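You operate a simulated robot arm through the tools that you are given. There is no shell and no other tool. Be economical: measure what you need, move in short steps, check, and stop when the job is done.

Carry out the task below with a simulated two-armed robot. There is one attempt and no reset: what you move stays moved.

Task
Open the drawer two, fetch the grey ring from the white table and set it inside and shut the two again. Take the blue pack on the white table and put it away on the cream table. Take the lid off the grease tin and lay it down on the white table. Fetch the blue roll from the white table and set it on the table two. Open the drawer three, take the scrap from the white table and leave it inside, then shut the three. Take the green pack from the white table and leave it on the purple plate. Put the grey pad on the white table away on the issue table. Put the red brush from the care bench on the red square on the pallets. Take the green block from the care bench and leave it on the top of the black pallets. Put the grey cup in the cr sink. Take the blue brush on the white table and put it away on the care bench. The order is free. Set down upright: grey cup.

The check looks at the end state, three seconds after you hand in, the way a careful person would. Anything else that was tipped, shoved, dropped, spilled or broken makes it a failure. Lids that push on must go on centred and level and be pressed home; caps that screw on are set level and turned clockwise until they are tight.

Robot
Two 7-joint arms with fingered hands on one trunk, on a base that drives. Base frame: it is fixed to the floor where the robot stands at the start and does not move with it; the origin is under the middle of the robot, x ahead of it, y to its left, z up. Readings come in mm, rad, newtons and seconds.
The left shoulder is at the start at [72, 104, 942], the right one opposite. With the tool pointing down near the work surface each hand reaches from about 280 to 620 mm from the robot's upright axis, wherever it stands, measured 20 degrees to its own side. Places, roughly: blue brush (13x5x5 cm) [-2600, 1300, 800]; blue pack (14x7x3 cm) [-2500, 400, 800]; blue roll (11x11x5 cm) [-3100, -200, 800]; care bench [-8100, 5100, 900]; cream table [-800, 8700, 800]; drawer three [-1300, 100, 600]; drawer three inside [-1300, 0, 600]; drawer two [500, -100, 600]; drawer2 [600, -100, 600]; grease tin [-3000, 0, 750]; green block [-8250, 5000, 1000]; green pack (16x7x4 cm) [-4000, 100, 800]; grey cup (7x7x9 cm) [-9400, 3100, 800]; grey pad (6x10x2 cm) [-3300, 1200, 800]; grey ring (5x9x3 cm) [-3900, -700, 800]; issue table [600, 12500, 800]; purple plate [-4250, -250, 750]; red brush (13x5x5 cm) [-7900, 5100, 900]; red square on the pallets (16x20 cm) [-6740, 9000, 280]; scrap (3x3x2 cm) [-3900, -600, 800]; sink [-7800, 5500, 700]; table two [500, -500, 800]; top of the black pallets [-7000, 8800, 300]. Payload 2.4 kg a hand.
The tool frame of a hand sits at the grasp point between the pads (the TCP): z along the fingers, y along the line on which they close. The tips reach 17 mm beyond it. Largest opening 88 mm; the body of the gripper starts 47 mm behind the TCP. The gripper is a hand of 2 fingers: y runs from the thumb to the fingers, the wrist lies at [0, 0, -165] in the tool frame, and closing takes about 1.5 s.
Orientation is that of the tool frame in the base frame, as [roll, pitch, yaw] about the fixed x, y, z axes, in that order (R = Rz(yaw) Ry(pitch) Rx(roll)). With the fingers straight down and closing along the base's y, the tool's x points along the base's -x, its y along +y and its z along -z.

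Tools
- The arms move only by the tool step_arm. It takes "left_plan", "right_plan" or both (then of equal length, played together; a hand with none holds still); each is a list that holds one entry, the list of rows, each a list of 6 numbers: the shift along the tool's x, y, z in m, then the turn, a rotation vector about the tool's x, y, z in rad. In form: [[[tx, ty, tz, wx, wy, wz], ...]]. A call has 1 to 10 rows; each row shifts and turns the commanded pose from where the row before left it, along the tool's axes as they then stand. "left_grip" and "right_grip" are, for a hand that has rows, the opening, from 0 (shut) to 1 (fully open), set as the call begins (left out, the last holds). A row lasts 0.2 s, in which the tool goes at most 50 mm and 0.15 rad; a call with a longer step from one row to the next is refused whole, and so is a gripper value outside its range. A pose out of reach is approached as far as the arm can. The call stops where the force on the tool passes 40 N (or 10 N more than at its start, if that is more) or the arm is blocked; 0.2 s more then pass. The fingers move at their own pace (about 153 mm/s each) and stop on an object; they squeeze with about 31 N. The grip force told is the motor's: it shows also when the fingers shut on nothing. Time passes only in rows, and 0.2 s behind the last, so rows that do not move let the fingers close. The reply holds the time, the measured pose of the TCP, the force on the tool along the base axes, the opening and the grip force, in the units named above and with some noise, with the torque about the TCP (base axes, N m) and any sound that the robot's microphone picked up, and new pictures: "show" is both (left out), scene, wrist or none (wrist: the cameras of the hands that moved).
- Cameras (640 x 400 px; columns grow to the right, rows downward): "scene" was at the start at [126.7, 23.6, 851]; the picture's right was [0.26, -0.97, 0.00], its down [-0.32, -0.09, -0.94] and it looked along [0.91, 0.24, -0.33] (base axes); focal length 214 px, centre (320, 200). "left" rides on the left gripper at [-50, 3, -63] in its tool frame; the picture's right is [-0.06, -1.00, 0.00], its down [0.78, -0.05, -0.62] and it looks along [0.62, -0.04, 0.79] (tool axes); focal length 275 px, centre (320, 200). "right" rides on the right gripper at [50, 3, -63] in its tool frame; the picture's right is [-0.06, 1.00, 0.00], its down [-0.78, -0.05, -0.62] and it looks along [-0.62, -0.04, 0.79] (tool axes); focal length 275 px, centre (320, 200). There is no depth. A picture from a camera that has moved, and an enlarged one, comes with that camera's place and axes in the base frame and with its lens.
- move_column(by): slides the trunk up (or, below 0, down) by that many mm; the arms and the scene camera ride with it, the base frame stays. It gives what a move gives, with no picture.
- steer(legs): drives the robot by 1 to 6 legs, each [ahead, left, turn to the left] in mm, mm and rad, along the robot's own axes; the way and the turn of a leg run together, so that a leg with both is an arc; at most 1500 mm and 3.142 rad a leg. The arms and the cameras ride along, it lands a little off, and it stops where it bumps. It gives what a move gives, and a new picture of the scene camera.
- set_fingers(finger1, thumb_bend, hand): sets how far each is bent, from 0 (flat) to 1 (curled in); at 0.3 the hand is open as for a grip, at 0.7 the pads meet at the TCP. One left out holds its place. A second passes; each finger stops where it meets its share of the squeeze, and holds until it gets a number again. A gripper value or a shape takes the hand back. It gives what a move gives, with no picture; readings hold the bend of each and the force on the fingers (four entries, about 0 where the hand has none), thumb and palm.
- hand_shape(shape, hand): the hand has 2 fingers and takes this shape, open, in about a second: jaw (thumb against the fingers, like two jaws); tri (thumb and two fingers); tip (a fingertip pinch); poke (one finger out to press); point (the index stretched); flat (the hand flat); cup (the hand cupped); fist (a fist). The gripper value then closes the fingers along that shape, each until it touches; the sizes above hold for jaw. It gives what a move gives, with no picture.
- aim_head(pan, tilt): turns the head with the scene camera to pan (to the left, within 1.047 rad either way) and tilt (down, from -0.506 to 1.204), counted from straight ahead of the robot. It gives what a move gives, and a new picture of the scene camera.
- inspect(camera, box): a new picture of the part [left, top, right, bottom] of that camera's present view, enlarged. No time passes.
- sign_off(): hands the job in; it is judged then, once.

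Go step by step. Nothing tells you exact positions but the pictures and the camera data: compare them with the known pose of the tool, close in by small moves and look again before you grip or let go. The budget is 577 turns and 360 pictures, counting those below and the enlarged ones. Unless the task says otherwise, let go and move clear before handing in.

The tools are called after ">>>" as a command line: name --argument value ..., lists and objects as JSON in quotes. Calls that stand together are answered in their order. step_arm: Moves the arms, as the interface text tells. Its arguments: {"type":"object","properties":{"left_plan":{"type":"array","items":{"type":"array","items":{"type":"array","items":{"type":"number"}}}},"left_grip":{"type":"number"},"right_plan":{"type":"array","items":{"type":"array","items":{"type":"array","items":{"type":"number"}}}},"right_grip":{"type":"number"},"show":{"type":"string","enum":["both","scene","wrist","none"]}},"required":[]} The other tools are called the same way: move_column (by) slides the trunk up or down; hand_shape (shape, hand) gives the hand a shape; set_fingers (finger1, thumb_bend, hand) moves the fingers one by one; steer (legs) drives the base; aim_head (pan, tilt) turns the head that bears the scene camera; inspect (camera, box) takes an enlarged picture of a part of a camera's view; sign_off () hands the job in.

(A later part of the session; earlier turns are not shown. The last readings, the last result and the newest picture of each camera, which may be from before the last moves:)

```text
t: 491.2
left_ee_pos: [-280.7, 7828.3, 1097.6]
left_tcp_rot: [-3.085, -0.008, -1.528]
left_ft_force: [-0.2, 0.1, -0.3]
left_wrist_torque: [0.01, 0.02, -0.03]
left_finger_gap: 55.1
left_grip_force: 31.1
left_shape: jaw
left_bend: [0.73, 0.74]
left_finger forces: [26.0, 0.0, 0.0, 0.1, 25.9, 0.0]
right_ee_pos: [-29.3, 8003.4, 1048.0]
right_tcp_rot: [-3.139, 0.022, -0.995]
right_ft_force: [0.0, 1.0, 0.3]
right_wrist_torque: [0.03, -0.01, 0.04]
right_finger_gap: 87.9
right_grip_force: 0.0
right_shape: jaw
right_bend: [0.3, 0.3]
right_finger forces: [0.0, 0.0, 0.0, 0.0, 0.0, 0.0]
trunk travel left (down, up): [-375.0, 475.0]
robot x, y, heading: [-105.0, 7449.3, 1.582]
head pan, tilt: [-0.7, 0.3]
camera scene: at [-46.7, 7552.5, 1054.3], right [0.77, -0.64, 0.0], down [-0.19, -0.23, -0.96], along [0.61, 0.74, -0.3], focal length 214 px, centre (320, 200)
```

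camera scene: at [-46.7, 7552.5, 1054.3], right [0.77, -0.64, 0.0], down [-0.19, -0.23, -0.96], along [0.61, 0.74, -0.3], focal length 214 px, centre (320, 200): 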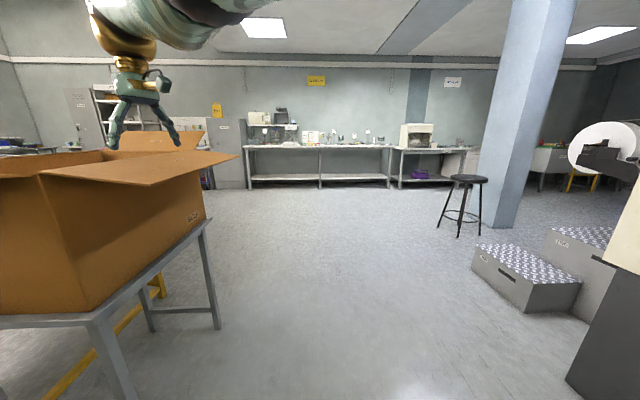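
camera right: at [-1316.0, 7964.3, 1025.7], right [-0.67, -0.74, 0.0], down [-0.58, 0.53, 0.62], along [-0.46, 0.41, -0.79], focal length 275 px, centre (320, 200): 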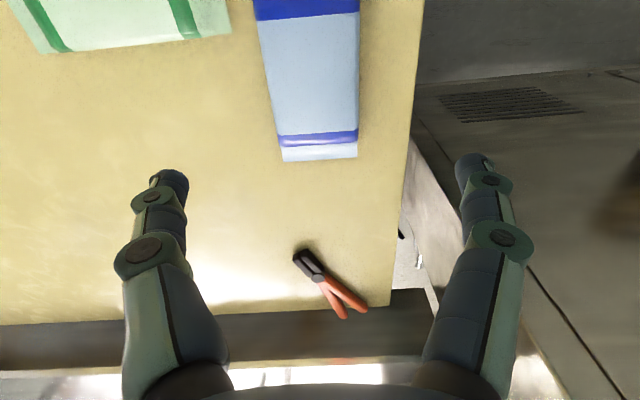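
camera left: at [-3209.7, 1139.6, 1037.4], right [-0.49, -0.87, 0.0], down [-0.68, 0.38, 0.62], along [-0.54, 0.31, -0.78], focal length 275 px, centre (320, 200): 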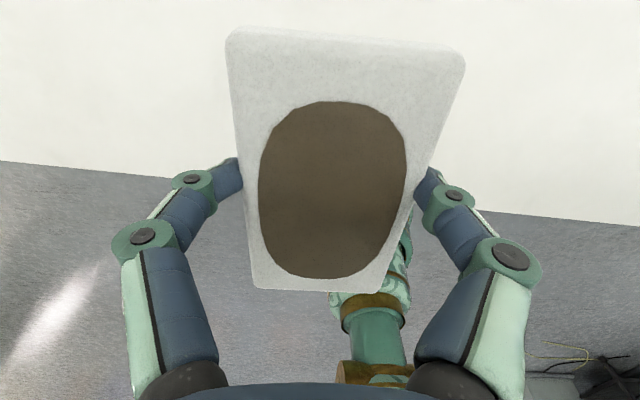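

>>> steer --legs '[[0, -600, 0], [1400, 0, 0]]'

>>> aim_head --pan 0.2 --tilt 0.2

```text
t: 501.2
left_ee_pos: [320.4, 9224.7, 1097.6]
left_tcp_rot: [-3.084, -0.008, -1.533]
left_ft_force: [-0.2, 0.8, 0.0]
left_wrist_torque: [-0.03, 0.02, -0.01]
left_finger_gap: 55.3
left_grip_force: 31.3
left_shape: jaw
left_bend: [0.73, 0.74]
left_finger forces: [25.9, 0.0, 0.1, 0.1, 26.0, 0.0]
right_ee_pos: [571.0, 9400.2, 1048.8]
right_tcp_rot: [-3.139, 0.021, -0.997]
right_ft_force: [-0.6, -0.2, 0.1]
right_wrist_torque: [0.01, 0.03, -0.02]
right_finger_gap: 87.8
right_grip_force: 0.0
right_shape: jaw
right_bend: [0.3, 0.3]
right_finger forces: [0.0, 0.1, 0.1, 0.0, 0.0, 0.0]
trunk travel left (down, up): [-375.0, 475.0]
robot x, y, heading: [498.9, 8842.3, 1.583]
head pan, tilt: [-0.7, 0.3]
camera scene: at [552.9, 8948.6, 1054.3], right [0.77, -0.64, 0.0], down [-0.19, -0.23, -0.96], along [0.61, 0.73, -0.3], focal length 214 px, centre (320, 200)
```

scene: 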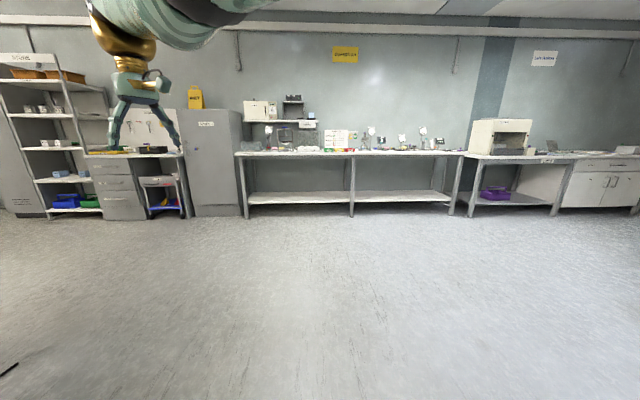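

```text
t: 502.4
left_ee_pos: [320.7, 9224.1, 1096.8]
left_tcp_rot: [-3.084, -0.008, -1.532]
left_ft_force: [-0.2, 0.3, -0.2]
left_wrist_torque: [-0.01, 0.02, -0.01]
left_finger_gap: 55.1
left_grip_force: 30.8
left_shape: jaw
left_bend: [0.73, 0.74]
left_finger forces: [26.0, 0.0, 0.0, 0.0, 26.0, 0.0]
right_ee_pos: [571.5, 9400.9, 1047.1]
right_tcp_rot: [-3.139, 0.021, -0.999]
right_ft_force: [-0.1, 0.2, 0.0]
right_wrist_torque: [-0.01, 0.02, 0.04]
right_finger_gap: 87.7
right_grip_force: 0.1
right_shape: jaw
right_bend: [0.3, 0.3]
right_finger forces: [0.1, 0.1, 0.0, 0.1, 0.0, 0.0]
trunk travel left (down, up): [-375.0, 475.0]
robot x, y, heading: [497.7, 8845.2, 1.576]
head pan, tilt: [0.201, 0.201]
camera scene: at [474.1, 8968.0, 1063.5], right [0.98, 0.2, 0.0], down [0.04, -0.2, -0.98], along [-0.2, 0.96, -0.2], focal length 214 px, centre (320, 200)
```

scene: 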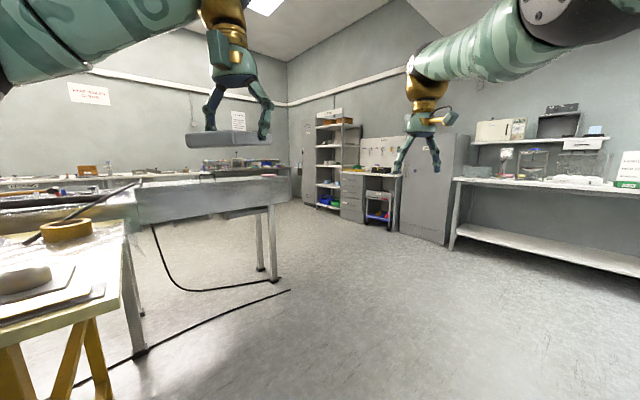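

>>> inspect --camera "scene" --box '[300, 100, 480, 240]'

```text
2.86 times, centred on (390, 170) of scene
camera zoom: at [474.1, 8968.0, 1063.5], right [0.98, 0.2, 0.0], down [0.04, -0.2, -0.98], along [-0.2, 0.96, -0.2], focal length 613 px, centre (120, 286)
```

zoom: 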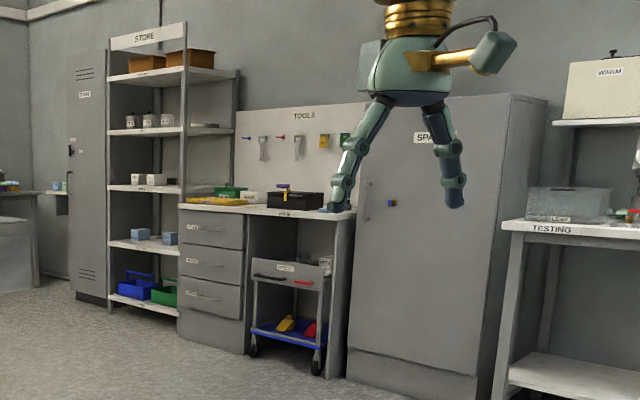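

The issue table (label "ISSUE") is the bench between the shelf and the grey locker. Driving there.

>>> steer --legs '[[1350, 0, 0], [1250, 150, 0], [0, 0, -0.68]]'

>>> aim_head --pan 0.0 --tilt 0.5

```text
t: 517.2
left_ee_pos: [438.9, 11894.2, 1096.7]
left_tcp_rot: [-3.083, -0.008, -2.229]
left_ft_force: [-0.1, 0.5, -0.5]
left_wrist_torque: [0.02, -0.02, 0.01]
left_finger_gap: 55.1
left_grip_force: 31.1
left_shape: jaw
left_bend: [0.73, 0.74]
left_finger forces: [26.0, 0.0, 0.1, 0.0, 25.9, 0.0]
right_ee_pos: [743.3, 11868.2, 1048.5]
right_tcp_rot: [-3.14, 0.022, -1.694]
right_ft_force: [0.2, -0.1, 0.7]
right_wrist_torque: [-0.02, -0.04, 0.02]
right_finger_gap: 87.6
right_grip_force: 0.0
right_shape: jaw
right_bend: [0.3, 0.3]
right_finger forces: [0.1, 0.1, 0.0, 0.0, 0.0, 0.0]
trunk travel left (down, up): [-375.0, 475.0]
robot x, y, heading: [330.1, 11491.1, 0.878]
head pan, tilt: [0.201, 0.201]
camera scene: at [390.5, 11597.9, 1063.5], right [0.88, -0.47, 0.0], down [-0.09, -0.18, -0.98], along [0.46, 0.86, -0.2], focal length 214 px, centre (320, 200)
```

scene: 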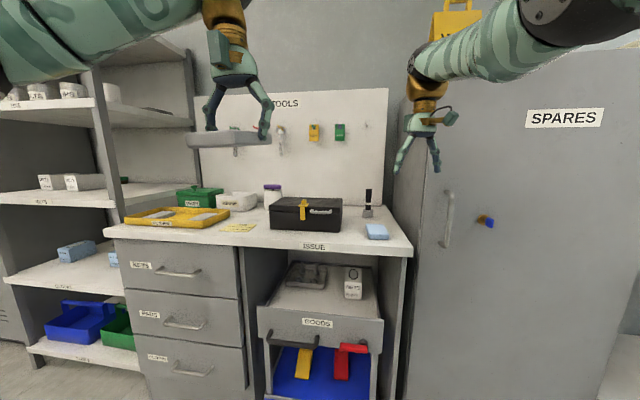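

```text
t: 518.0
left_ee_pos: [437.8, 11894.2, 1098.5]
left_tcp_rot: [-3.085, -0.009, -2.23]
left_ft_force: [0.0, -0.2, -1.2]
left_wrist_torque: [0.01, 0.01, 0.0]
left_finger_gap: 54.9
left_grip_force: 31.7
left_shape: jaw
left_bend: [0.73, 0.74]
left_finger forces: [25.8, 0.0, 0.0, 0.0, 25.9, 0.0]
right_ee_pos: [743.3, 11867.9, 1047.2]
right_tcp_rot: [-3.141, 0.019, -1.694]
right_ft_force: [0.8, 0.2, 0.2]
right_wrist_torque: [-0.01, 0.01, -0.01]
right_finger_gap: 87.6
right_grip_force: 0.0
right_shape: jaw
right_bend: [0.3, 0.3]
right_finger forces: [0.1, 0.0, 0.0, 0.0, 0.0, 0.1]
trunk travel left (down, up): [-375.0, 475.0]
robot x, y, heading: [327.6, 11491.6, 0.882]
head pan, tilt: [0.0, 0.499]
camera scene: at [404.6, 11585.9, 1035.9], right [0.77, -0.64, 0.0], down [-0.3, -0.37, -0.88], along [0.56, 0.68, -0.48], focal length 214 px, centre (320, 200)
```

scene: 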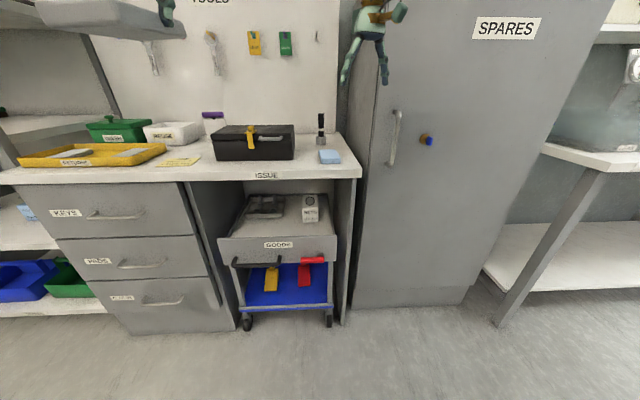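

There's a free strip in front of the toolbox. I'll retract the right hand, turn the pad 90°, then approach.

>>> step_arm --right_plan '[[[0.042, 0.027, 0, 0, 0, 0], [0.042, 0.027, 0, 0, 0, 0], [0.042, 0.027, 0, 0, 0, 0], [0.042, 0.027, 0, 0, 0, 0], [0, 0, 0, 0, 0, 0.14], [0, 0, 0, 0, 0, 0.14], [0, 0, 0, 0, 0, 0.14], [0, 0, 0, 0, 0, 0.14], [0, 0, 0, 0, 0, 0], [0, 0, 0, 0, 0, 0]]]' --left_plan '[[[0, 0, 0, -0.056, 0, 0], [0, 0, 0, 0, 0, 0.15], [0, 0, 0, 0, 0, 0.15], [0, 0, 0, 0, 0, 0.15], [0, 0, 0, 0, 0, 0.15], [0, 0, 0, 0, 0, 0.15], [0, 0, 0, 0, 0, 0.15], [0, 0, 0, 0, 0, 0.15], [0, 0, 0, 0, 0, 0.15], [0, 0, 0, 0, 0, 0.15]]]' --show "none"

>>> steer --legs '[[330, 100, 0.012]]'

>>> aim_head --pan 0.25 --tilt 0.75

```text
t: 520.2
left_ee_pos: [437.9, 11895.0, 1096.8]
left_tcp_rot: [-3.134, -0.001, 2.703]
left_ft_force: [0.6, -0.2, 0.3]
left_wrist_torque: [0.03, 0.01, 0.0]
left_finger_gap: 55.1
left_grip_force: 31.1
left_shape: jaw
left_bend: [0.73, 0.74]
left_finger forces: [25.8, 0.1, 0.0, 0.1, 25.9, 0.0]
right_ee_pos: [643.6, 11749.7, 1047.0]
right_tcp_rot: [3.133, 0.02, -2.255]
right_ft_force: [0.4, -0.1, -0.7]
right_wrist_torque: [-0.02, -0.03, 0.03]
right_finger_gap: 87.9
right_grip_force: 0.2
right_shape: jaw
right_bend: [0.3, 0.3]
right_finger forces: [0.0, 0.0, 0.0, 0.1, 0.0, 0.1]
right hand out of reach, approached as far as the arm can: row 1
trunk travel left (down, up): [-375.0, 475.0]
robot x, y, heading: [330.2, 11492.3, 0.88]
head pan, tilt: [0.0, 0.499]
```

```text
t: 522.4
left_ee_pos: [567.6, 12214.8, 1097.7]
left_tcp_rot: [-3.132, 0.001, 2.71]
left_ft_force: [0.4, 0.3, -0.2]
left_wrist_torque: [0.02, 0.03, 0.04]
left_finger_gap: 55.0
left_grip_force: 31.0
left_shape: jaw
left_bend: [0.73, 0.74]
left_finger forces: [25.8, 0.0, 0.0, 0.0, 26.0, 0.1]
right_ee_pos: [773.5, 12071.9, 1047.3]
right_tcp_rot: [3.134, 0.02, -2.247]
right_ft_force: [-0.3, -1.3, 0.8]
right_wrist_torque: [0.01, -0.02, 0.02]
right_finger_gap: 87.9
right_grip_force: 0.1
right_shape: jaw
right_bend: [0.3, 0.3]
right_finger forces: [0.0, 0.1, 0.0, 0.0, 0.0, 0.0]
trunk travel left (down, up): [-375.0, 475.0]
robot x, y, heading: [458.3, 11815.6, 0.892]
head pan, tilt: [0.0, 0.499]
camera scene: at [535.8, 11906.4, 1035.8], right [0.78, -0.63, 0.0], down [-0.3, -0.37, -0.88], along [0.55, 0.68, -0.48], focal length 214 px, centre (320, 200)
```

scene: 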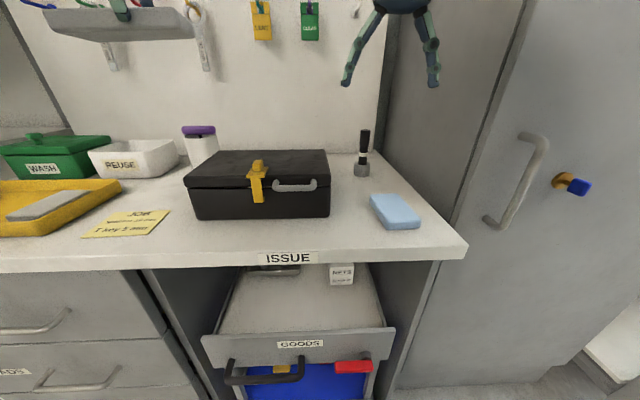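

```text
t: 523.2
left_ee_pos: [567.3, 12216.9, 1097.1]
left_tcp_rot: [-3.134, -0.001, 2.713]
left_ft_force: [0.3, 0.5, -0.3]
left_wrist_torque: [-0.02, 0.0, -0.03]
left_finger_gap: 55.0
left_grip_force: 30.7
left_shape: jaw
left_bend: [0.73, 0.74]
left_finger forces: [25.9, 0.0, 0.0, 0.0, 26.0, 0.0]
right_ee_pos: [772.5, 12071.7, 1047.2]
right_tcp_rot: [3.133, 0.02, -2.248]
right_ft_force: [-0.8, -0.3, -0.1]
right_wrist_torque: [-0.02, 0.0, 0.02]
right_finger_gap: 87.9
right_grip_force: 0.1
right_shape: jaw
right_bend: [0.3, 0.3]
right_finger forces: [0.1, 0.0, 0.0, 0.0, 0.1, 0.0]
trunk travel left (down, up): [-375.0, 475.0]
robot x, y, heading: [458.8, 11813.2, 0.887]
head pan, tilt: [0.25, 0.75]
camera scene: at [513.1, 11910.8, 1014.0], right [0.91, -0.42, 0.0], down [-0.29, -0.62, -0.73], along [0.31, 0.66, -0.68], focal length 214 px, centre (320, 200)
```

scene: 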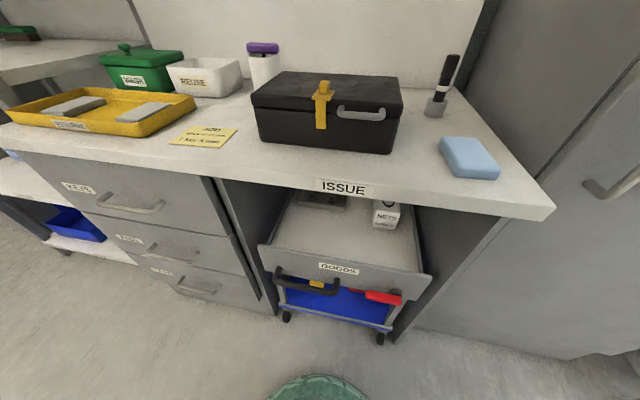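

>>> step_arm --left_plan '[[[0, 0, 0, 0, 0, 0.12], [0, 0, 0, 0, 0, 0.12], [-0.023, 0.022, 0, 0, 0, 0], [-0.024, 0.022, 0, 0, 0, 0]]]' --show "none"

>>> move_column --by -150

>>> step_arm --left_plan '[[[0, 0, 0.04, 0, 0, 0], [0, 0, 0.03, 0, 0, 0]]]' --show "both"

```text
t: 524.2
left_ee_pos: [631.7, 12221.1, 1096.2]
left_tcp_rot: [-3.134, 0.002, 2.471]
left_ft_force: [-0.8, -0.2, -0.2]
left_wrist_torque: [0.01, 0.01, -0.01]
left_finger_gap: 54.8
left_grip_force: 31.0
left_shape: jaw
left_bend: [0.73, 0.74]
left_finger forces: [26.0, 0.0, 0.0, 0.0, 26.0, 0.1]
right_ee_pos: [773.7, 12071.6, 1047.2]
right_tcp_rot: [3.131, 0.019, -2.248]
right_ft_force: [-0.2, -0.5, -0.5]
right_wrist_torque: [-0.02, -0.01, 0.01]
right_finger_gap: 88.1
right_grip_force: 0.1
right_shape: jaw
right_bend: [0.3, 0.3]
right_finger forces: [0.0, 0.0, 0.0, 0.0, 0.0, 0.0]
trunk travel left (down, up): [-375.0, 475.0]
robot x, y, heading: [459.1, 11809.5, 0.888]
head pan, tilt: [0.25, 0.75]
```

```text
t: 525.9
left_ee_pos: [630.9, 12220.5, 947.9]
left_tcp_rot: [-3.135, 0.002, 2.471]
left_ft_force: [-0.6, 0.4, 0.1]
left_wrist_torque: [-0.01, 0.01, -0.01]
left_finger_gap: 54.9
left_grip_force: 31.6
left_shape: jaw
left_bend: [0.73, 0.74]
left_finger forces: [26.0, 0.0, 0.0, 0.0, 26.0, 0.0]
right_ee_pos: [772.8, 12071.4, 898.6]
right_tcp_rot: [3.13, 0.018, -2.248]
right_ft_force: [0.1, 0.3, 0.4]
right_wrist_torque: [0.03, -0.01, 0.01]
right_finger_gap: 87.9
right_grip_force: 0.0
right_shape: jaw
right_bend: [0.3, 0.3]
right_finger forces: [0.1, 0.1, 0.1, 0.0, 0.0, 0.0]
trunk travel left (down, up): [-225.0, 625.0]
robot x, y, heading: [461.9, 11811.9, 0.889]
head pan, tilt: [0.25, 0.75]
```

```text
t: 526.4
left_ee_pos: [630.9, 12221.3, 905.7]
left_tcp_rot: [3.126, 0.012, 2.477]
left_ft_force: [-0.3, 1.8, 30.8]
left_wrist_torque: [0.31, -0.28, -0.01]
left_finger_gap: 45.4
left_grip_force: 31.3
left_shape: jaw
left_bend: [0.91, 0.73]
left_finger forces: [68.5, 0.1, 0.0, 0.0, 34.4, 0.0]
right_ee_pos: [772.4, 12070.7, 898.2]
right_tcp_rot: [3.131, 0.02, -2.248]
right_ft_force: [-0.3, -0.2, -0.7]
right_wrist_torque: [0.02, -0.02, -0.02]
right_finger_gap: 88.1
right_grip_force: 0.1
right_shape: jaw
right_bend: [0.3, 0.3]
right_finger forces: [0.0, 0.0, 0.1, 0.0, 0.1, 0.0]
trunk travel left (down, up): [-225.0, 625.0]
robot x, y, heading: [460.6, 11813.1, 0.886]
head pan, tilt: [0.25, 0.75]
stopped in row 2 (left hand): the force on the tool passed its limit at 64 N (the readings are from after the stop); the commanded pose is now the measured one
camera scene: at [516.0, 11914.1, 864.2], right [0.91, -0.42, 0.0], down [-0.29, -0.62, -0.73], along [0.31, 0.66, -0.68], focal length 214 px, centre (320, 200)
camera left: at [672.6, 12191.3, 970.3], right [-0.57, -0.82, -0.01], down [-0.66, 0.44, 0.61], along [-0.49, 0.36, -0.79], focal length 275 px, centre (320, 200)
```

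scene: 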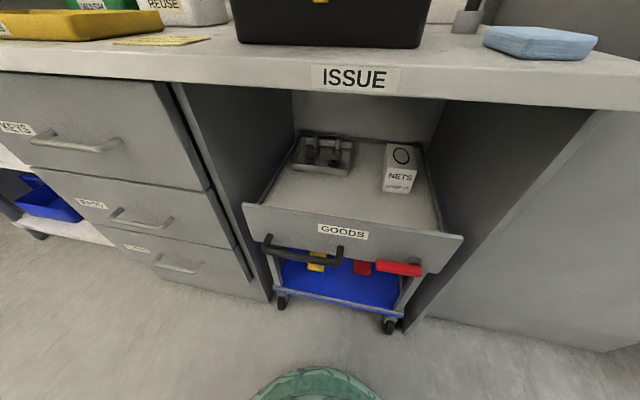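
left: 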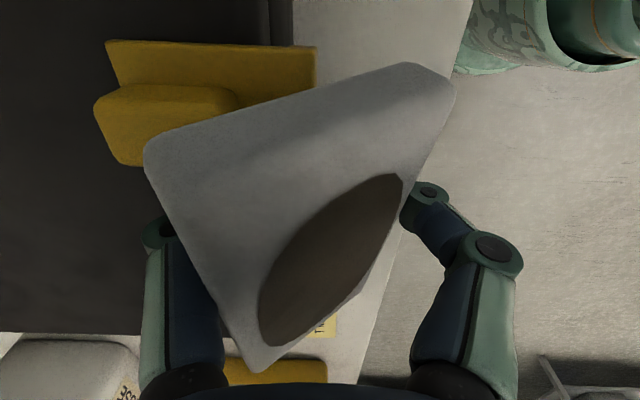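

The pad touched the toolbox; the table is higher than I assumed (~820). Rise and look at the pad.

>>> step_arm --left_plan '[[[0, 0, -0.03, 0, 0, 0], [0, 0, -0.04, 0, 0, 0], [0, -0.03, 0, 0, 0, 0]]]' --show "wrist"

>>> aim_head --pan 0.2 --tilt 0.35

```text
t: 527.2
left_ee_pos: [611.4, 12198.5, 972.1]
left_tcp_rot: [3.137, 0.009, 2.476]
left_ft_force: [0.8, 0.0, 0.7]
left_wrist_torque: [0.04, -0.02, -0.02]
left_finger_gap: 43.8
left_grip_force: 31.1
left_shape: jaw
left_bend: [0.86, 0.71]
left_finger forces: [38.4, 0.0, 0.0, 0.0, 38.6, 0.1]
right_ee_pos: [774.2, 12070.9, 897.5]
right_tcp_rot: [3.133, 0.021, -2.247]
right_ft_force: [-0.3, -0.7, 0.1]
right_wrist_torque: [0.0, 0.02, -0.01]
right_finger_gap: 88.1
right_grip_force: 0.0
right_shape: jaw
right_bend: [0.3, 0.3]
right_finger forces: [0.1, 0.0, 0.0, 0.0, 0.0, 0.0]
trunk travel left (down, up): [-225.0, 625.0]
robot x, y, heading: [461.5, 11809.5, 0.885]
head pan, tilt: [0.25, 0.75]
camera left: at [652.9, 12168.4, 1036.2], right [-0.57, -0.82, -0.01], down [-0.65, 0.45, 0.61], along [-0.5, 0.35, -0.79], focal length 275 px, centre (320, 200)
```

left: 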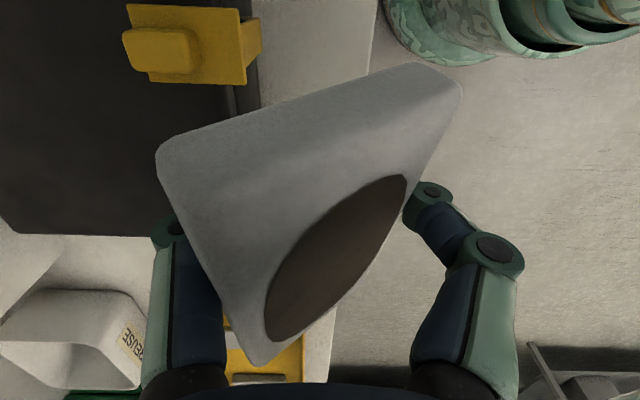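

```text
t: 528.1
left_ee_pos: [611.4, 12197.7, 972.5]
left_tcp_rot: [3.133, 0.011, 2.475]
left_ft_force: [-0.4, 0.8, -0.9]
left_wrist_torque: [-0.01, 0.01, -0.03]
left_finger_gap: 43.5
left_grip_force: 31.3
left_shape: jaw
left_bend: [0.86, 0.71]
left_finger forces: [38.4, 0.1, 0.0, 0.0, 38.6, 0.0]
right_ee_pos: [773.4, 12073.2, 899.1]
right_tcp_rot: [3.134, 0.019, -2.249]
right_ft_force: [0.1, -0.4, 0.2]
right_wrist_torque: [-0.02, 0.04, -0.03]
right_finger_gap: 87.9
right_grip_force: 0.0
right_shape: jaw
right_bend: [0.3, 0.3]
right_finger forces: [0.0, 0.0, 0.0, 0.0, 0.0, 0.0]
trunk travel left (down, up): [-225.0, 625.0]
robot x, y, heading: [461.5, 11810.9, 0.886]
head pan, tilt: [0.201, 0.351]
camera scene: at [524.9, 11922.4, 899.2], right [0.89, -0.46, 0.0], down [-0.16, -0.31, -0.94], along [0.44, 0.83, -0.34], focal length 214 px, centre (320, 200)
```

scene: 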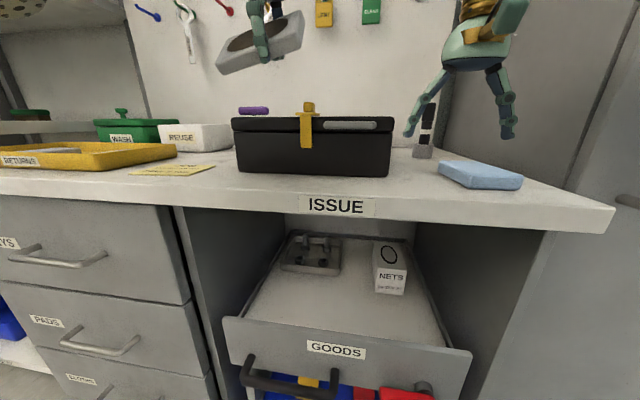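

The pad is tilted in the grip. I'll tilt the hand to level it and lower carefully.

>>> step_arm --left_plan '[[[0, 0, 0, 0, 0.12, 0], [0, 0, 0, 0, 0.12, 0], [0, 0, 0, 0, 0.1, 0], [0, 0, 0, 0, 0, 0]]]' --show "both"

>>> inspect --camera "scene" --box '[180, 0, 340, 100]'

```text
t: 529.1
left_ee_pos: [611.9, 12199.2, 972.9]
left_tcp_rot: [3.134, -0.332, 2.476]
left_ft_force: [0.5, -0.1, 0.2]
left_wrist_torque: [0.0, 0.0, -0.02]
left_finger_gap: 43.9
left_grip_force: 31.1
left_shape: jaw
left_bend: [0.86, 0.71]
left_finger forces: [38.4, 0.0, 0.1, 0.1, 38.5, 0.0]
right_ee_pos: [773.0, 12072.8, 896.1]
right_tcp_rot: [3.131, 0.02, -2.246]
right_ft_force: [-1.6, 0.0, 0.4]
right_wrist_torque: [0.04, 0.01, 0.02]
right_finger_gap: 87.9
right_grip_force: 0.0
right_shape: jaw
right_bend: [0.3, 0.3]
right_finger forces: [0.1, 0.0, 0.1, 0.0, 0.1, 0.0]
trunk travel left (down, up): [-225.0, 625.0]
robot x, y, heading: [464.7, 11809.8, 0.889]
head pan, tilt: [0.201, 0.351]
camera scene: at [524.9, 11922.3, 899.3], right [0.89, -0.46, 0.0], down [-0.16, -0.3, -0.94], along [0.44, 0.83, -0.34], focal length 214 px, centre (320, 200)
camera left: at [668.2, 12157.0, 1016.3], right [-0.57, -0.82, -0.03], down [-0.46, 0.29, 0.84], along [-0.68, 0.49, -0.54], focal length 275 px, centre (320, 200)
```

scene: 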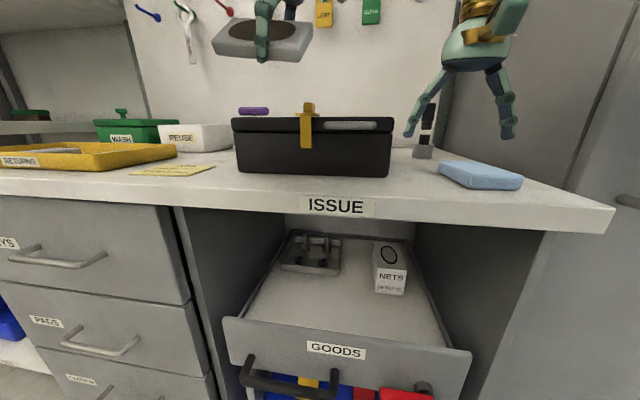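
left: 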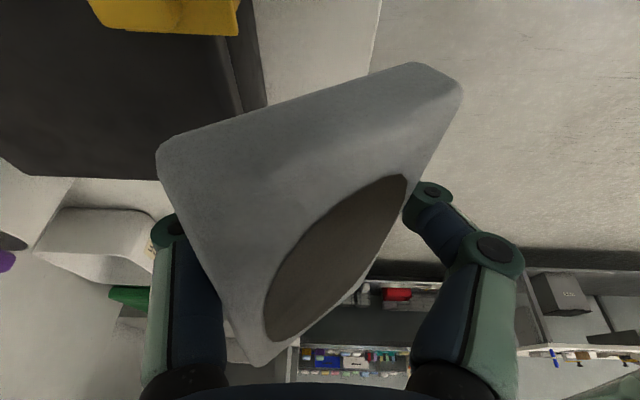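

```text
4.00 times, centred on (260, 50) of scene
camera zoom: at [524.9, 11922.3, 899.3], right [0.89, -0.46, 0.0], down [-0.16, -0.3, -0.94], along [0.44, 0.83, -0.34], focal length 858 px, centre (560, 800)
```

zoom: 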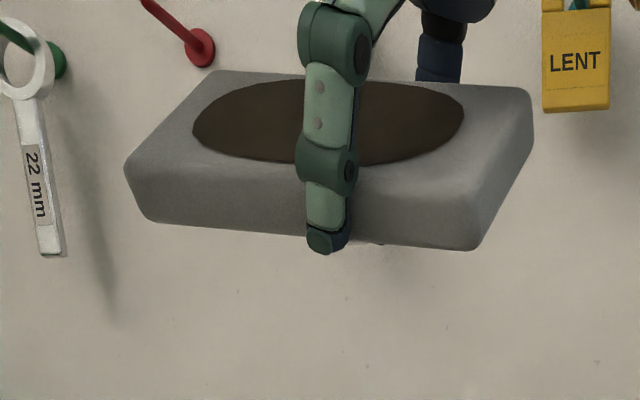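

Nearly level lengthwise. Lower to just above the table.

>>> step_arm --left_plan '[[[0.013, -0.006, 0.037, 0, 0, 0], [0.013, 0, 0.037, 0, 0, 0], [0.009, 0, 0.026, 0, 0, 0]]]' --show "scene"

>>> inspect --camera "scene" --box '[160, 90, 400, 240]'

```text
t: 529.9
left_ee_pos: [556.8, 12234.4, 889.2]
left_tcp_rot: [3.137, -0.332, 2.475]
left_ft_force: [0.7, -0.2, -0.2]
left_wrist_torque: [-0.01, 0.0, -0.01]
left_finger_gap: 43.7
left_grip_force: 31.5
left_shape: jaw
left_bend: [0.86, 0.71]
left_finger forces: [38.5, 0.0, 0.1, 0.0, 38.6, 0.0]
right_ee_pos: [773.6, 12071.6, 898.1]
right_tcp_rot: [3.131, 0.019, -2.249]
right_ft_force: [-0.3, -0.3, -0.6]
right_wrist_torque: [-0.02, 0.03, -0.01]
right_finger_gap: 87.9
right_grip_force: 0.0
right_shape: jaw
right_bend: [0.3, 0.3]
right_finger forces: [0.0, 0.0, 0.0, 0.1, 0.0, 0.0]
trunk travel left (down, up): [-225.0, 625.0]
robot x, y, heading: [460.5, 11815.6, 0.885]
head pan, tilt: [0.201, 0.351]
camera scene: at [524.9, 11922.4, 899.3], right [0.89, -0.46, 0.0], down [-0.16, -0.3, -0.94], along [0.44, 0.83, -0.34], focal length 214 px, centre (320, 200)
```

scene: 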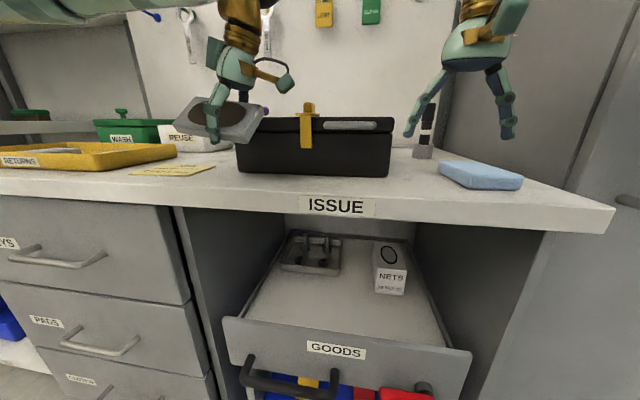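

```text
2.67 times, centred on (280, 165) of scene
camera zoom: at [524.9, 11922.4, 899.3], right [0.89, -0.46, 0.0], down [-0.16, -0.3, -0.94], along [0.44, 0.83, -0.34], focal length 572 px, centre (427, 293)
```

zoom: 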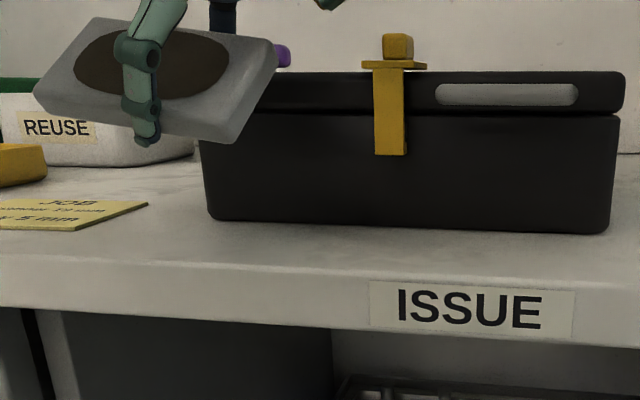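

>>> step_arm --left_plan '[[[-0.012, 0, 0.016, 0, 0, 0], [-0.006, 0, 0.016, 0, 0, 0], [-0.004, 0, 0.008, 0, 0, 0]]]' --show "none"

>>> inspect --camera "scene" --box '[160, 90, 400, 240]'

```text
t: 530.7
left_ee_pos: [563.7, 12228.4, 843.7]
left_tcp_rot: [3.134, -0.331, 2.476]
left_ft_force: [0.1, -0.3, -0.1]
left_wrist_torque: [0.0, -0.02, 0.02]
left_finger_gap: 43.7
left_grip_force: 30.6
left_shape: jaw
left_bend: [0.86, 0.71]
left_finger forces: [38.6, 0.0, 0.0, 0.1, 38.8, 0.1]
right_ee_pos: [773.0, 12072.9, 898.3]
right_tcp_rot: [3.132, 0.02, -2.248]
right_ft_force: [-0.2, -0.9, -0.1]
right_wrist_torque: [0.01, -0.01, 0.0]
right_finger_gap: 88.0
right_grip_force: 0.1
right_shape: jaw
right_bend: [0.3, 0.3]
right_finger forces: [0.0, 0.0, 0.0, 0.0, 0.1, 0.0]
trunk travel left (down, up): [-225.0, 625.0]
robot x, y, heading: [457.5, 11812.2, 0.89]
head pan, tilt: [0.201, 0.351]
```

```text
2.67 times, centred on (280, 165) of scene
camera zoom: at [524.9, 11922.4, 899.3], right [0.89, -0.46, 0.0], down [-0.16, -0.3, -0.94], along [0.44, 0.83, -0.34], focal length 572 px, centre (427, 293)
```

zoom: 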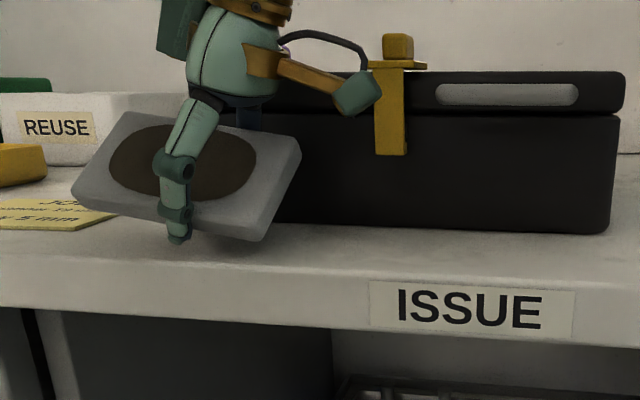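

>>> step_arm --left_plan '[[[-0.0283, 0, -0.01, 0, -0.1, 0], [-0.001, 0, 0.004, 0, 0, 0], [-0.001, 0, 0.004, 0, 0, 0], [-0.001, 0, 0.003, 0, 0, 0]]]' --show "none"

>>> inspect --camera "scene" --box '[160, 90, 400, 240]'

```text
t: 531.7
left_ee_pos: [586.3, 12210.9, 833.5]
left_tcp_rot: [3.131, -0.233, 2.477]
left_ft_force: [-6.8, 3.6, 26.3]
left_wrist_torque: [-0.44, 0.49, -0.2]
left_finger_gap: 43.1
left_grip_force: 31.0
left_shape: jaw
left_bend: [0.86, 0.78]
left_finger forces: [36.7, 0.0, 0.1, 0.0, 63.5, 0.0]
right_ee_pos: [773.2, 12070.8, 899.1]
right_tcp_rot: [3.133, 0.021, -2.246]
right_ft_force: [-0.1, 0.3, 0.1]
right_wrist_torque: [0.01, -0.03, 0.0]
right_finger_gap: 88.0
right_grip_force: 0.0
right_shape: jaw
right_bend: [0.3, 0.3]
right_finger forces: [0.0, 0.1, 0.1, 0.0, 0.1, 0.1]
trunk travel left (down, up): [-225.0, 625.0]
robot x, y, heading: [461.2, 11810.9, 0.891]
head pan, tilt: [0.201, 0.351]
```

```text
2.67 times, centred on (280, 165) of scene
camera zoom: at [524.0, 11921.6, 899.9], right [0.89, -0.46, 0.0], down [-0.16, -0.3, -0.94], along [0.44, 0.83, -0.34], focal length 572 px, centre (427, 293)
```

zoom: 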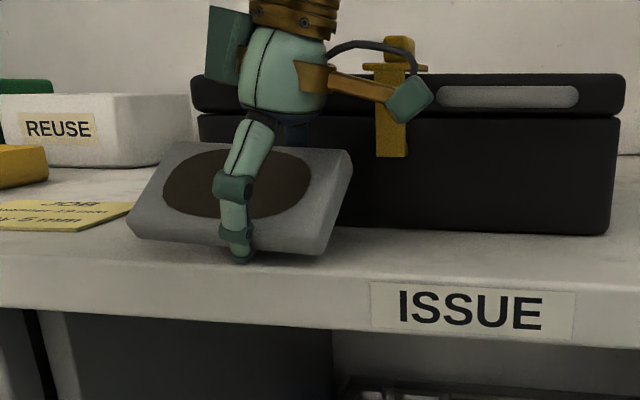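

Front edge is touching. Open slowly to let it settle flat.

>>> step_arm --left_plan '[[[0, 0, -0.002, 0, 0, 0], [0, 0, 0, 0, 0, 0], [0, 0, 0, 0, 0, 0]]]' --left_grip 0.72 --show "none"

>>> inspect --camera "scene" --box '[160, 90, 400, 240]'

```text
t: 532.5
left_ee_pos: [586.9, 12210.7, 836.2]
left_tcp_rot: [3.131, -0.233, 2.478]
left_ft_force: [-1.7, 3.7, 29.7]
left_wrist_torque: [-0.05, 0.15, -0.07]
left_finger_gap: 51.8
left_grip_force: 0.1
left_shape: jaw
left_bend: [0.75, 0.76]
left_finger forces: [12.0, 0.1, 0.0, 0.0, 18.9, 0.0]
right_ee_pos: [772.3, 12071.0, 898.2]
right_tcp_rot: [3.129, 0.02, -2.247]
right_ft_force: [1.0, -0.1, -0.6]
right_wrist_torque: [0.01, -0.05, -0.02]
right_finger_gap: 88.2
right_grip_force: 0.1
right_shape: jaw
right_bend: [0.3, 0.3]
right_finger forces: [0.1, 0.0, 0.0, 0.0, 0.0, 0.0]
trunk travel left (down, up): [-225.0, 625.0]
robot x, y, heading: [464.8, 11811.4, 0.888]
head pan, tilt: [0.201, 0.351]
```

```text
2.67 times, centred on (280, 165) of scene
camera zoom: at [524.4, 11921.4, 899.6], right [0.89, -0.46, 0.0], down [-0.16, -0.3, -0.94], along [0.44, 0.83, -0.34], focal length 572 px, centre (427, 293)
```

zoom: 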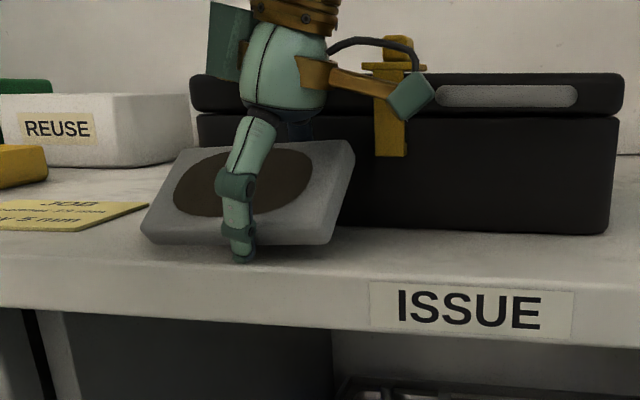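

>>> step_arm --left_plan '[[[0.001, 0, -0.004, 0, 0, 0], [0.001, 0, -0.004, 0, 0, 0], [0, 0, 0, 0, 0, 0]]]' --left_grip 0.85 --show "wrist"

>>> inspect --camera "scene" --box '[160, 90, 400, 240]'

```text
t: 533.3
left_ee_pos: [588.7, 12210.4, 843.2]
left_tcp_rot: [3.137, -0.233, 2.476]
left_ft_force: [-1.2, -1.5, -0.3]
left_wrist_torque: [-0.02, 0.0, 0.01]
left_finger_gap: 74.6
left_grip_force: 0.0
left_shape: jaw
left_bend: [0.55, 0.5]
left_finger forces: [0.6, 0.1, 0.1, 0.1, 0.1, 0.0]
right_ee_pos: [772.7, 12071.1, 896.3]
right_tcp_rot: [3.132, 0.018, -2.248]
right_ft_force: [0.1, 0.2, -0.3]
right_wrist_torque: [0.01, 0.01, 0.02]
right_finger_gap: 88.2
right_grip_force: 0.1
right_shape: jaw
right_bend: [0.3, 0.3]
right_finger forces: [0.0, 0.0, 0.1, 0.0, 0.0, 0.0]
trunk travel left (down, up): [-225.0, 625.0]
robot x, y, heading: [457.9, 11808.1, 0.883]
head pan, tilt: [0.201, 0.351]
camera left: at [640.3, 12172.4, 893.2], right [-0.57, -0.82, -0.02], down [-0.52, 0.34, 0.78], along [-0.64, 0.46, -0.62], focal length 275 px, centre (320, 200)
```

left: 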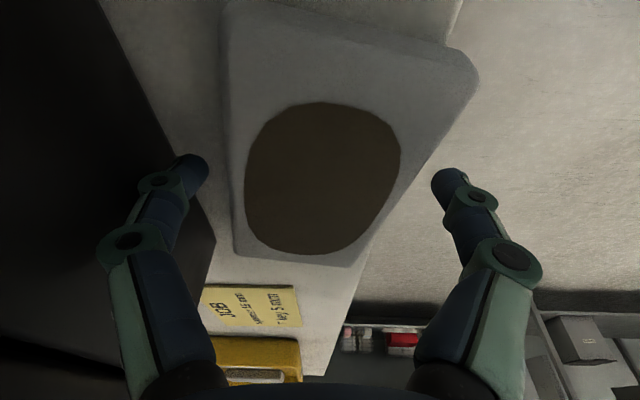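

```text
2.67 times, centred on (280, 165) of scene
camera zoom: at [524.9, 11922.2, 899.2], right [0.89, -0.46, 0.0], down [-0.16, -0.3, -0.94], along [0.44, 0.83, -0.34], focal length 572 px, centre (427, 293)
```

zoom: 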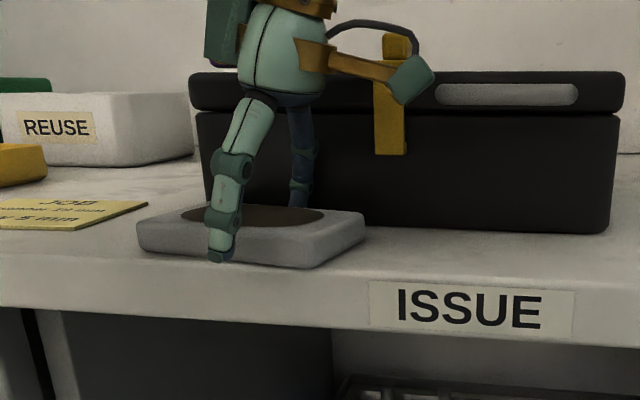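

Flat, but its corner is close to the table edge. I'll use the fingers to nudge it square and inward, then lift off.

>>> step_arm --left_plan '[[[0, 0.004, 0.003, 0, 0, 0], [0, 0, 0, 0, 0, 0], [0, 0, 0, 0, 0, 0], [0, 0.006, 0, 0, 0, 0], [0, 0.006, 0, 0, 0, 0]]]' --left_grip 0.66 --show "wrist"

```text
t: 534.5
left_ee_pos: [596.6, 12223.3, 839.4]
left_tcp_rot: [3.134, -0.232, 2.475]
left_ft_force: [-0.9, -1.9, 0.6]
left_wrist_torque: [0.02, -0.02, -0.01]
left_finger_gap: 57.6
left_grip_force: 0.1
left_shape: jaw
left_bend: [0.7, 0.67]
left_finger forces: [1.9, 0.0, 0.1, 0.1, 0.4, 0.1]
right_ee_pos: [772.0, 12071.8, 897.1]
right_tcp_rot: [3.132, 0.02, -2.248]
right_ft_force: [-0.2, 0.8, -0.1]
right_wrist_torque: [0.01, -0.01, 0.0]
right_finger_gap: 88.0
right_grip_force: 0.1
right_shape: jaw
right_bend: [0.3, 0.3]
right_finger forces: [0.0, 0.0, 0.0, 0.0, 0.1, 0.1]
trunk travel left (down, up): [-225.0, 625.0]
robot x, y, heading: [460.7, 11810.7, 0.885]
head pan, tilt: [0.201, 0.351]
camera left: at [649.9, 12185.4, 890.8], right [-0.57, -0.82, -0.02], down [-0.52, 0.34, 0.78], along [-0.63, 0.46, -0.62], focal length 275 px, centre (320, 200)
```

left: 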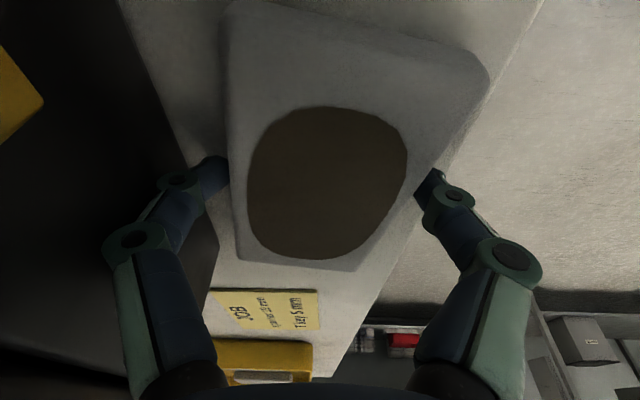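

>>> step_arm --left_plan '[[[0, 0, 0, 0, 0, 0], [0, 0, 0, 0, 0, 0], [0.004, 0, -0.018, 0, 0, 0], [0.008, 0, -0.036, 0, 0, 0], [0.01, 0, -0.043, 0, 0, 0], [0.01, 0, -0.043, 0, 0, 0]]]' --left_grip 0.74 --show "both"

```text
t: 535.9
left_ee_pos: [596.1, 12223.1, 984.4]
left_tcp_rot: [3.134, -0.23, 2.477]
left_ft_force: [-0.1, 0.0, -0.2]
left_wrist_torque: [0.0, 0.03, 0.0]
left_finger_gap: 64.7
left_grip_force: 0.0
left_shape: jaw
left_bend: [0.64, 0.61]
left_finger forces: [0.1, 0.0, 0.1, 0.0, 0.1, 0.0]
right_ee_pos: [773.5, 12071.7, 897.6]
right_tcp_rot: [3.132, 0.02, -2.245]
right_ft_force: [-0.2, -0.1, -0.3]
right_wrist_torque: [0.0, -0.02, -0.01]
right_finger_gap: 88.2
right_grip_force: 0.1
right_shape: jaw
right_bend: [0.3, 0.3]
right_finger forces: [0.1, 0.0, 0.1, 0.0, 0.0, 0.1]
trunk travel left (down, up): [-225.0, 625.0]
robot x, y, heading: [458.2, 11814.2, 0.886]
head pan, tilt: [0.201, 0.351]
camera scene: at [524.9, 11922.3, 899.3], right [0.89, -0.46, 0.0], down [-0.16, -0.3, -0.94], along [0.44, 0.83, -0.34], focal length 214 px, centre (320, 200)
camera left: at [648.4, 12185.0, 1035.4], right [-0.57, -0.82, -0.02], down [-0.52, 0.34, 0.78], along [-0.64, 0.46, -0.62], focal length 275 px, centre (320, 200)
```

scene: 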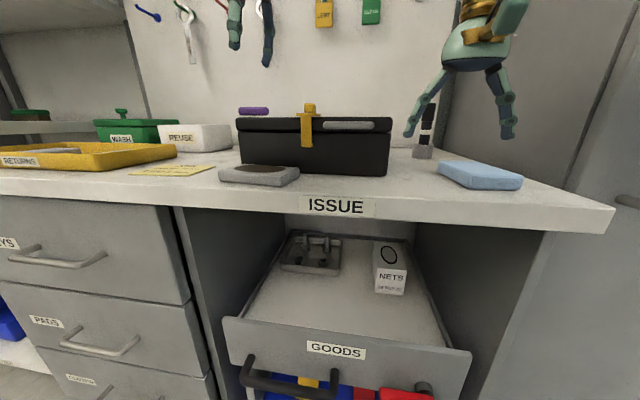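
left: 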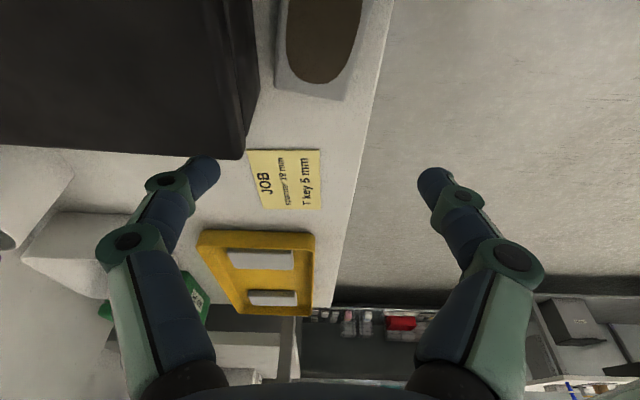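

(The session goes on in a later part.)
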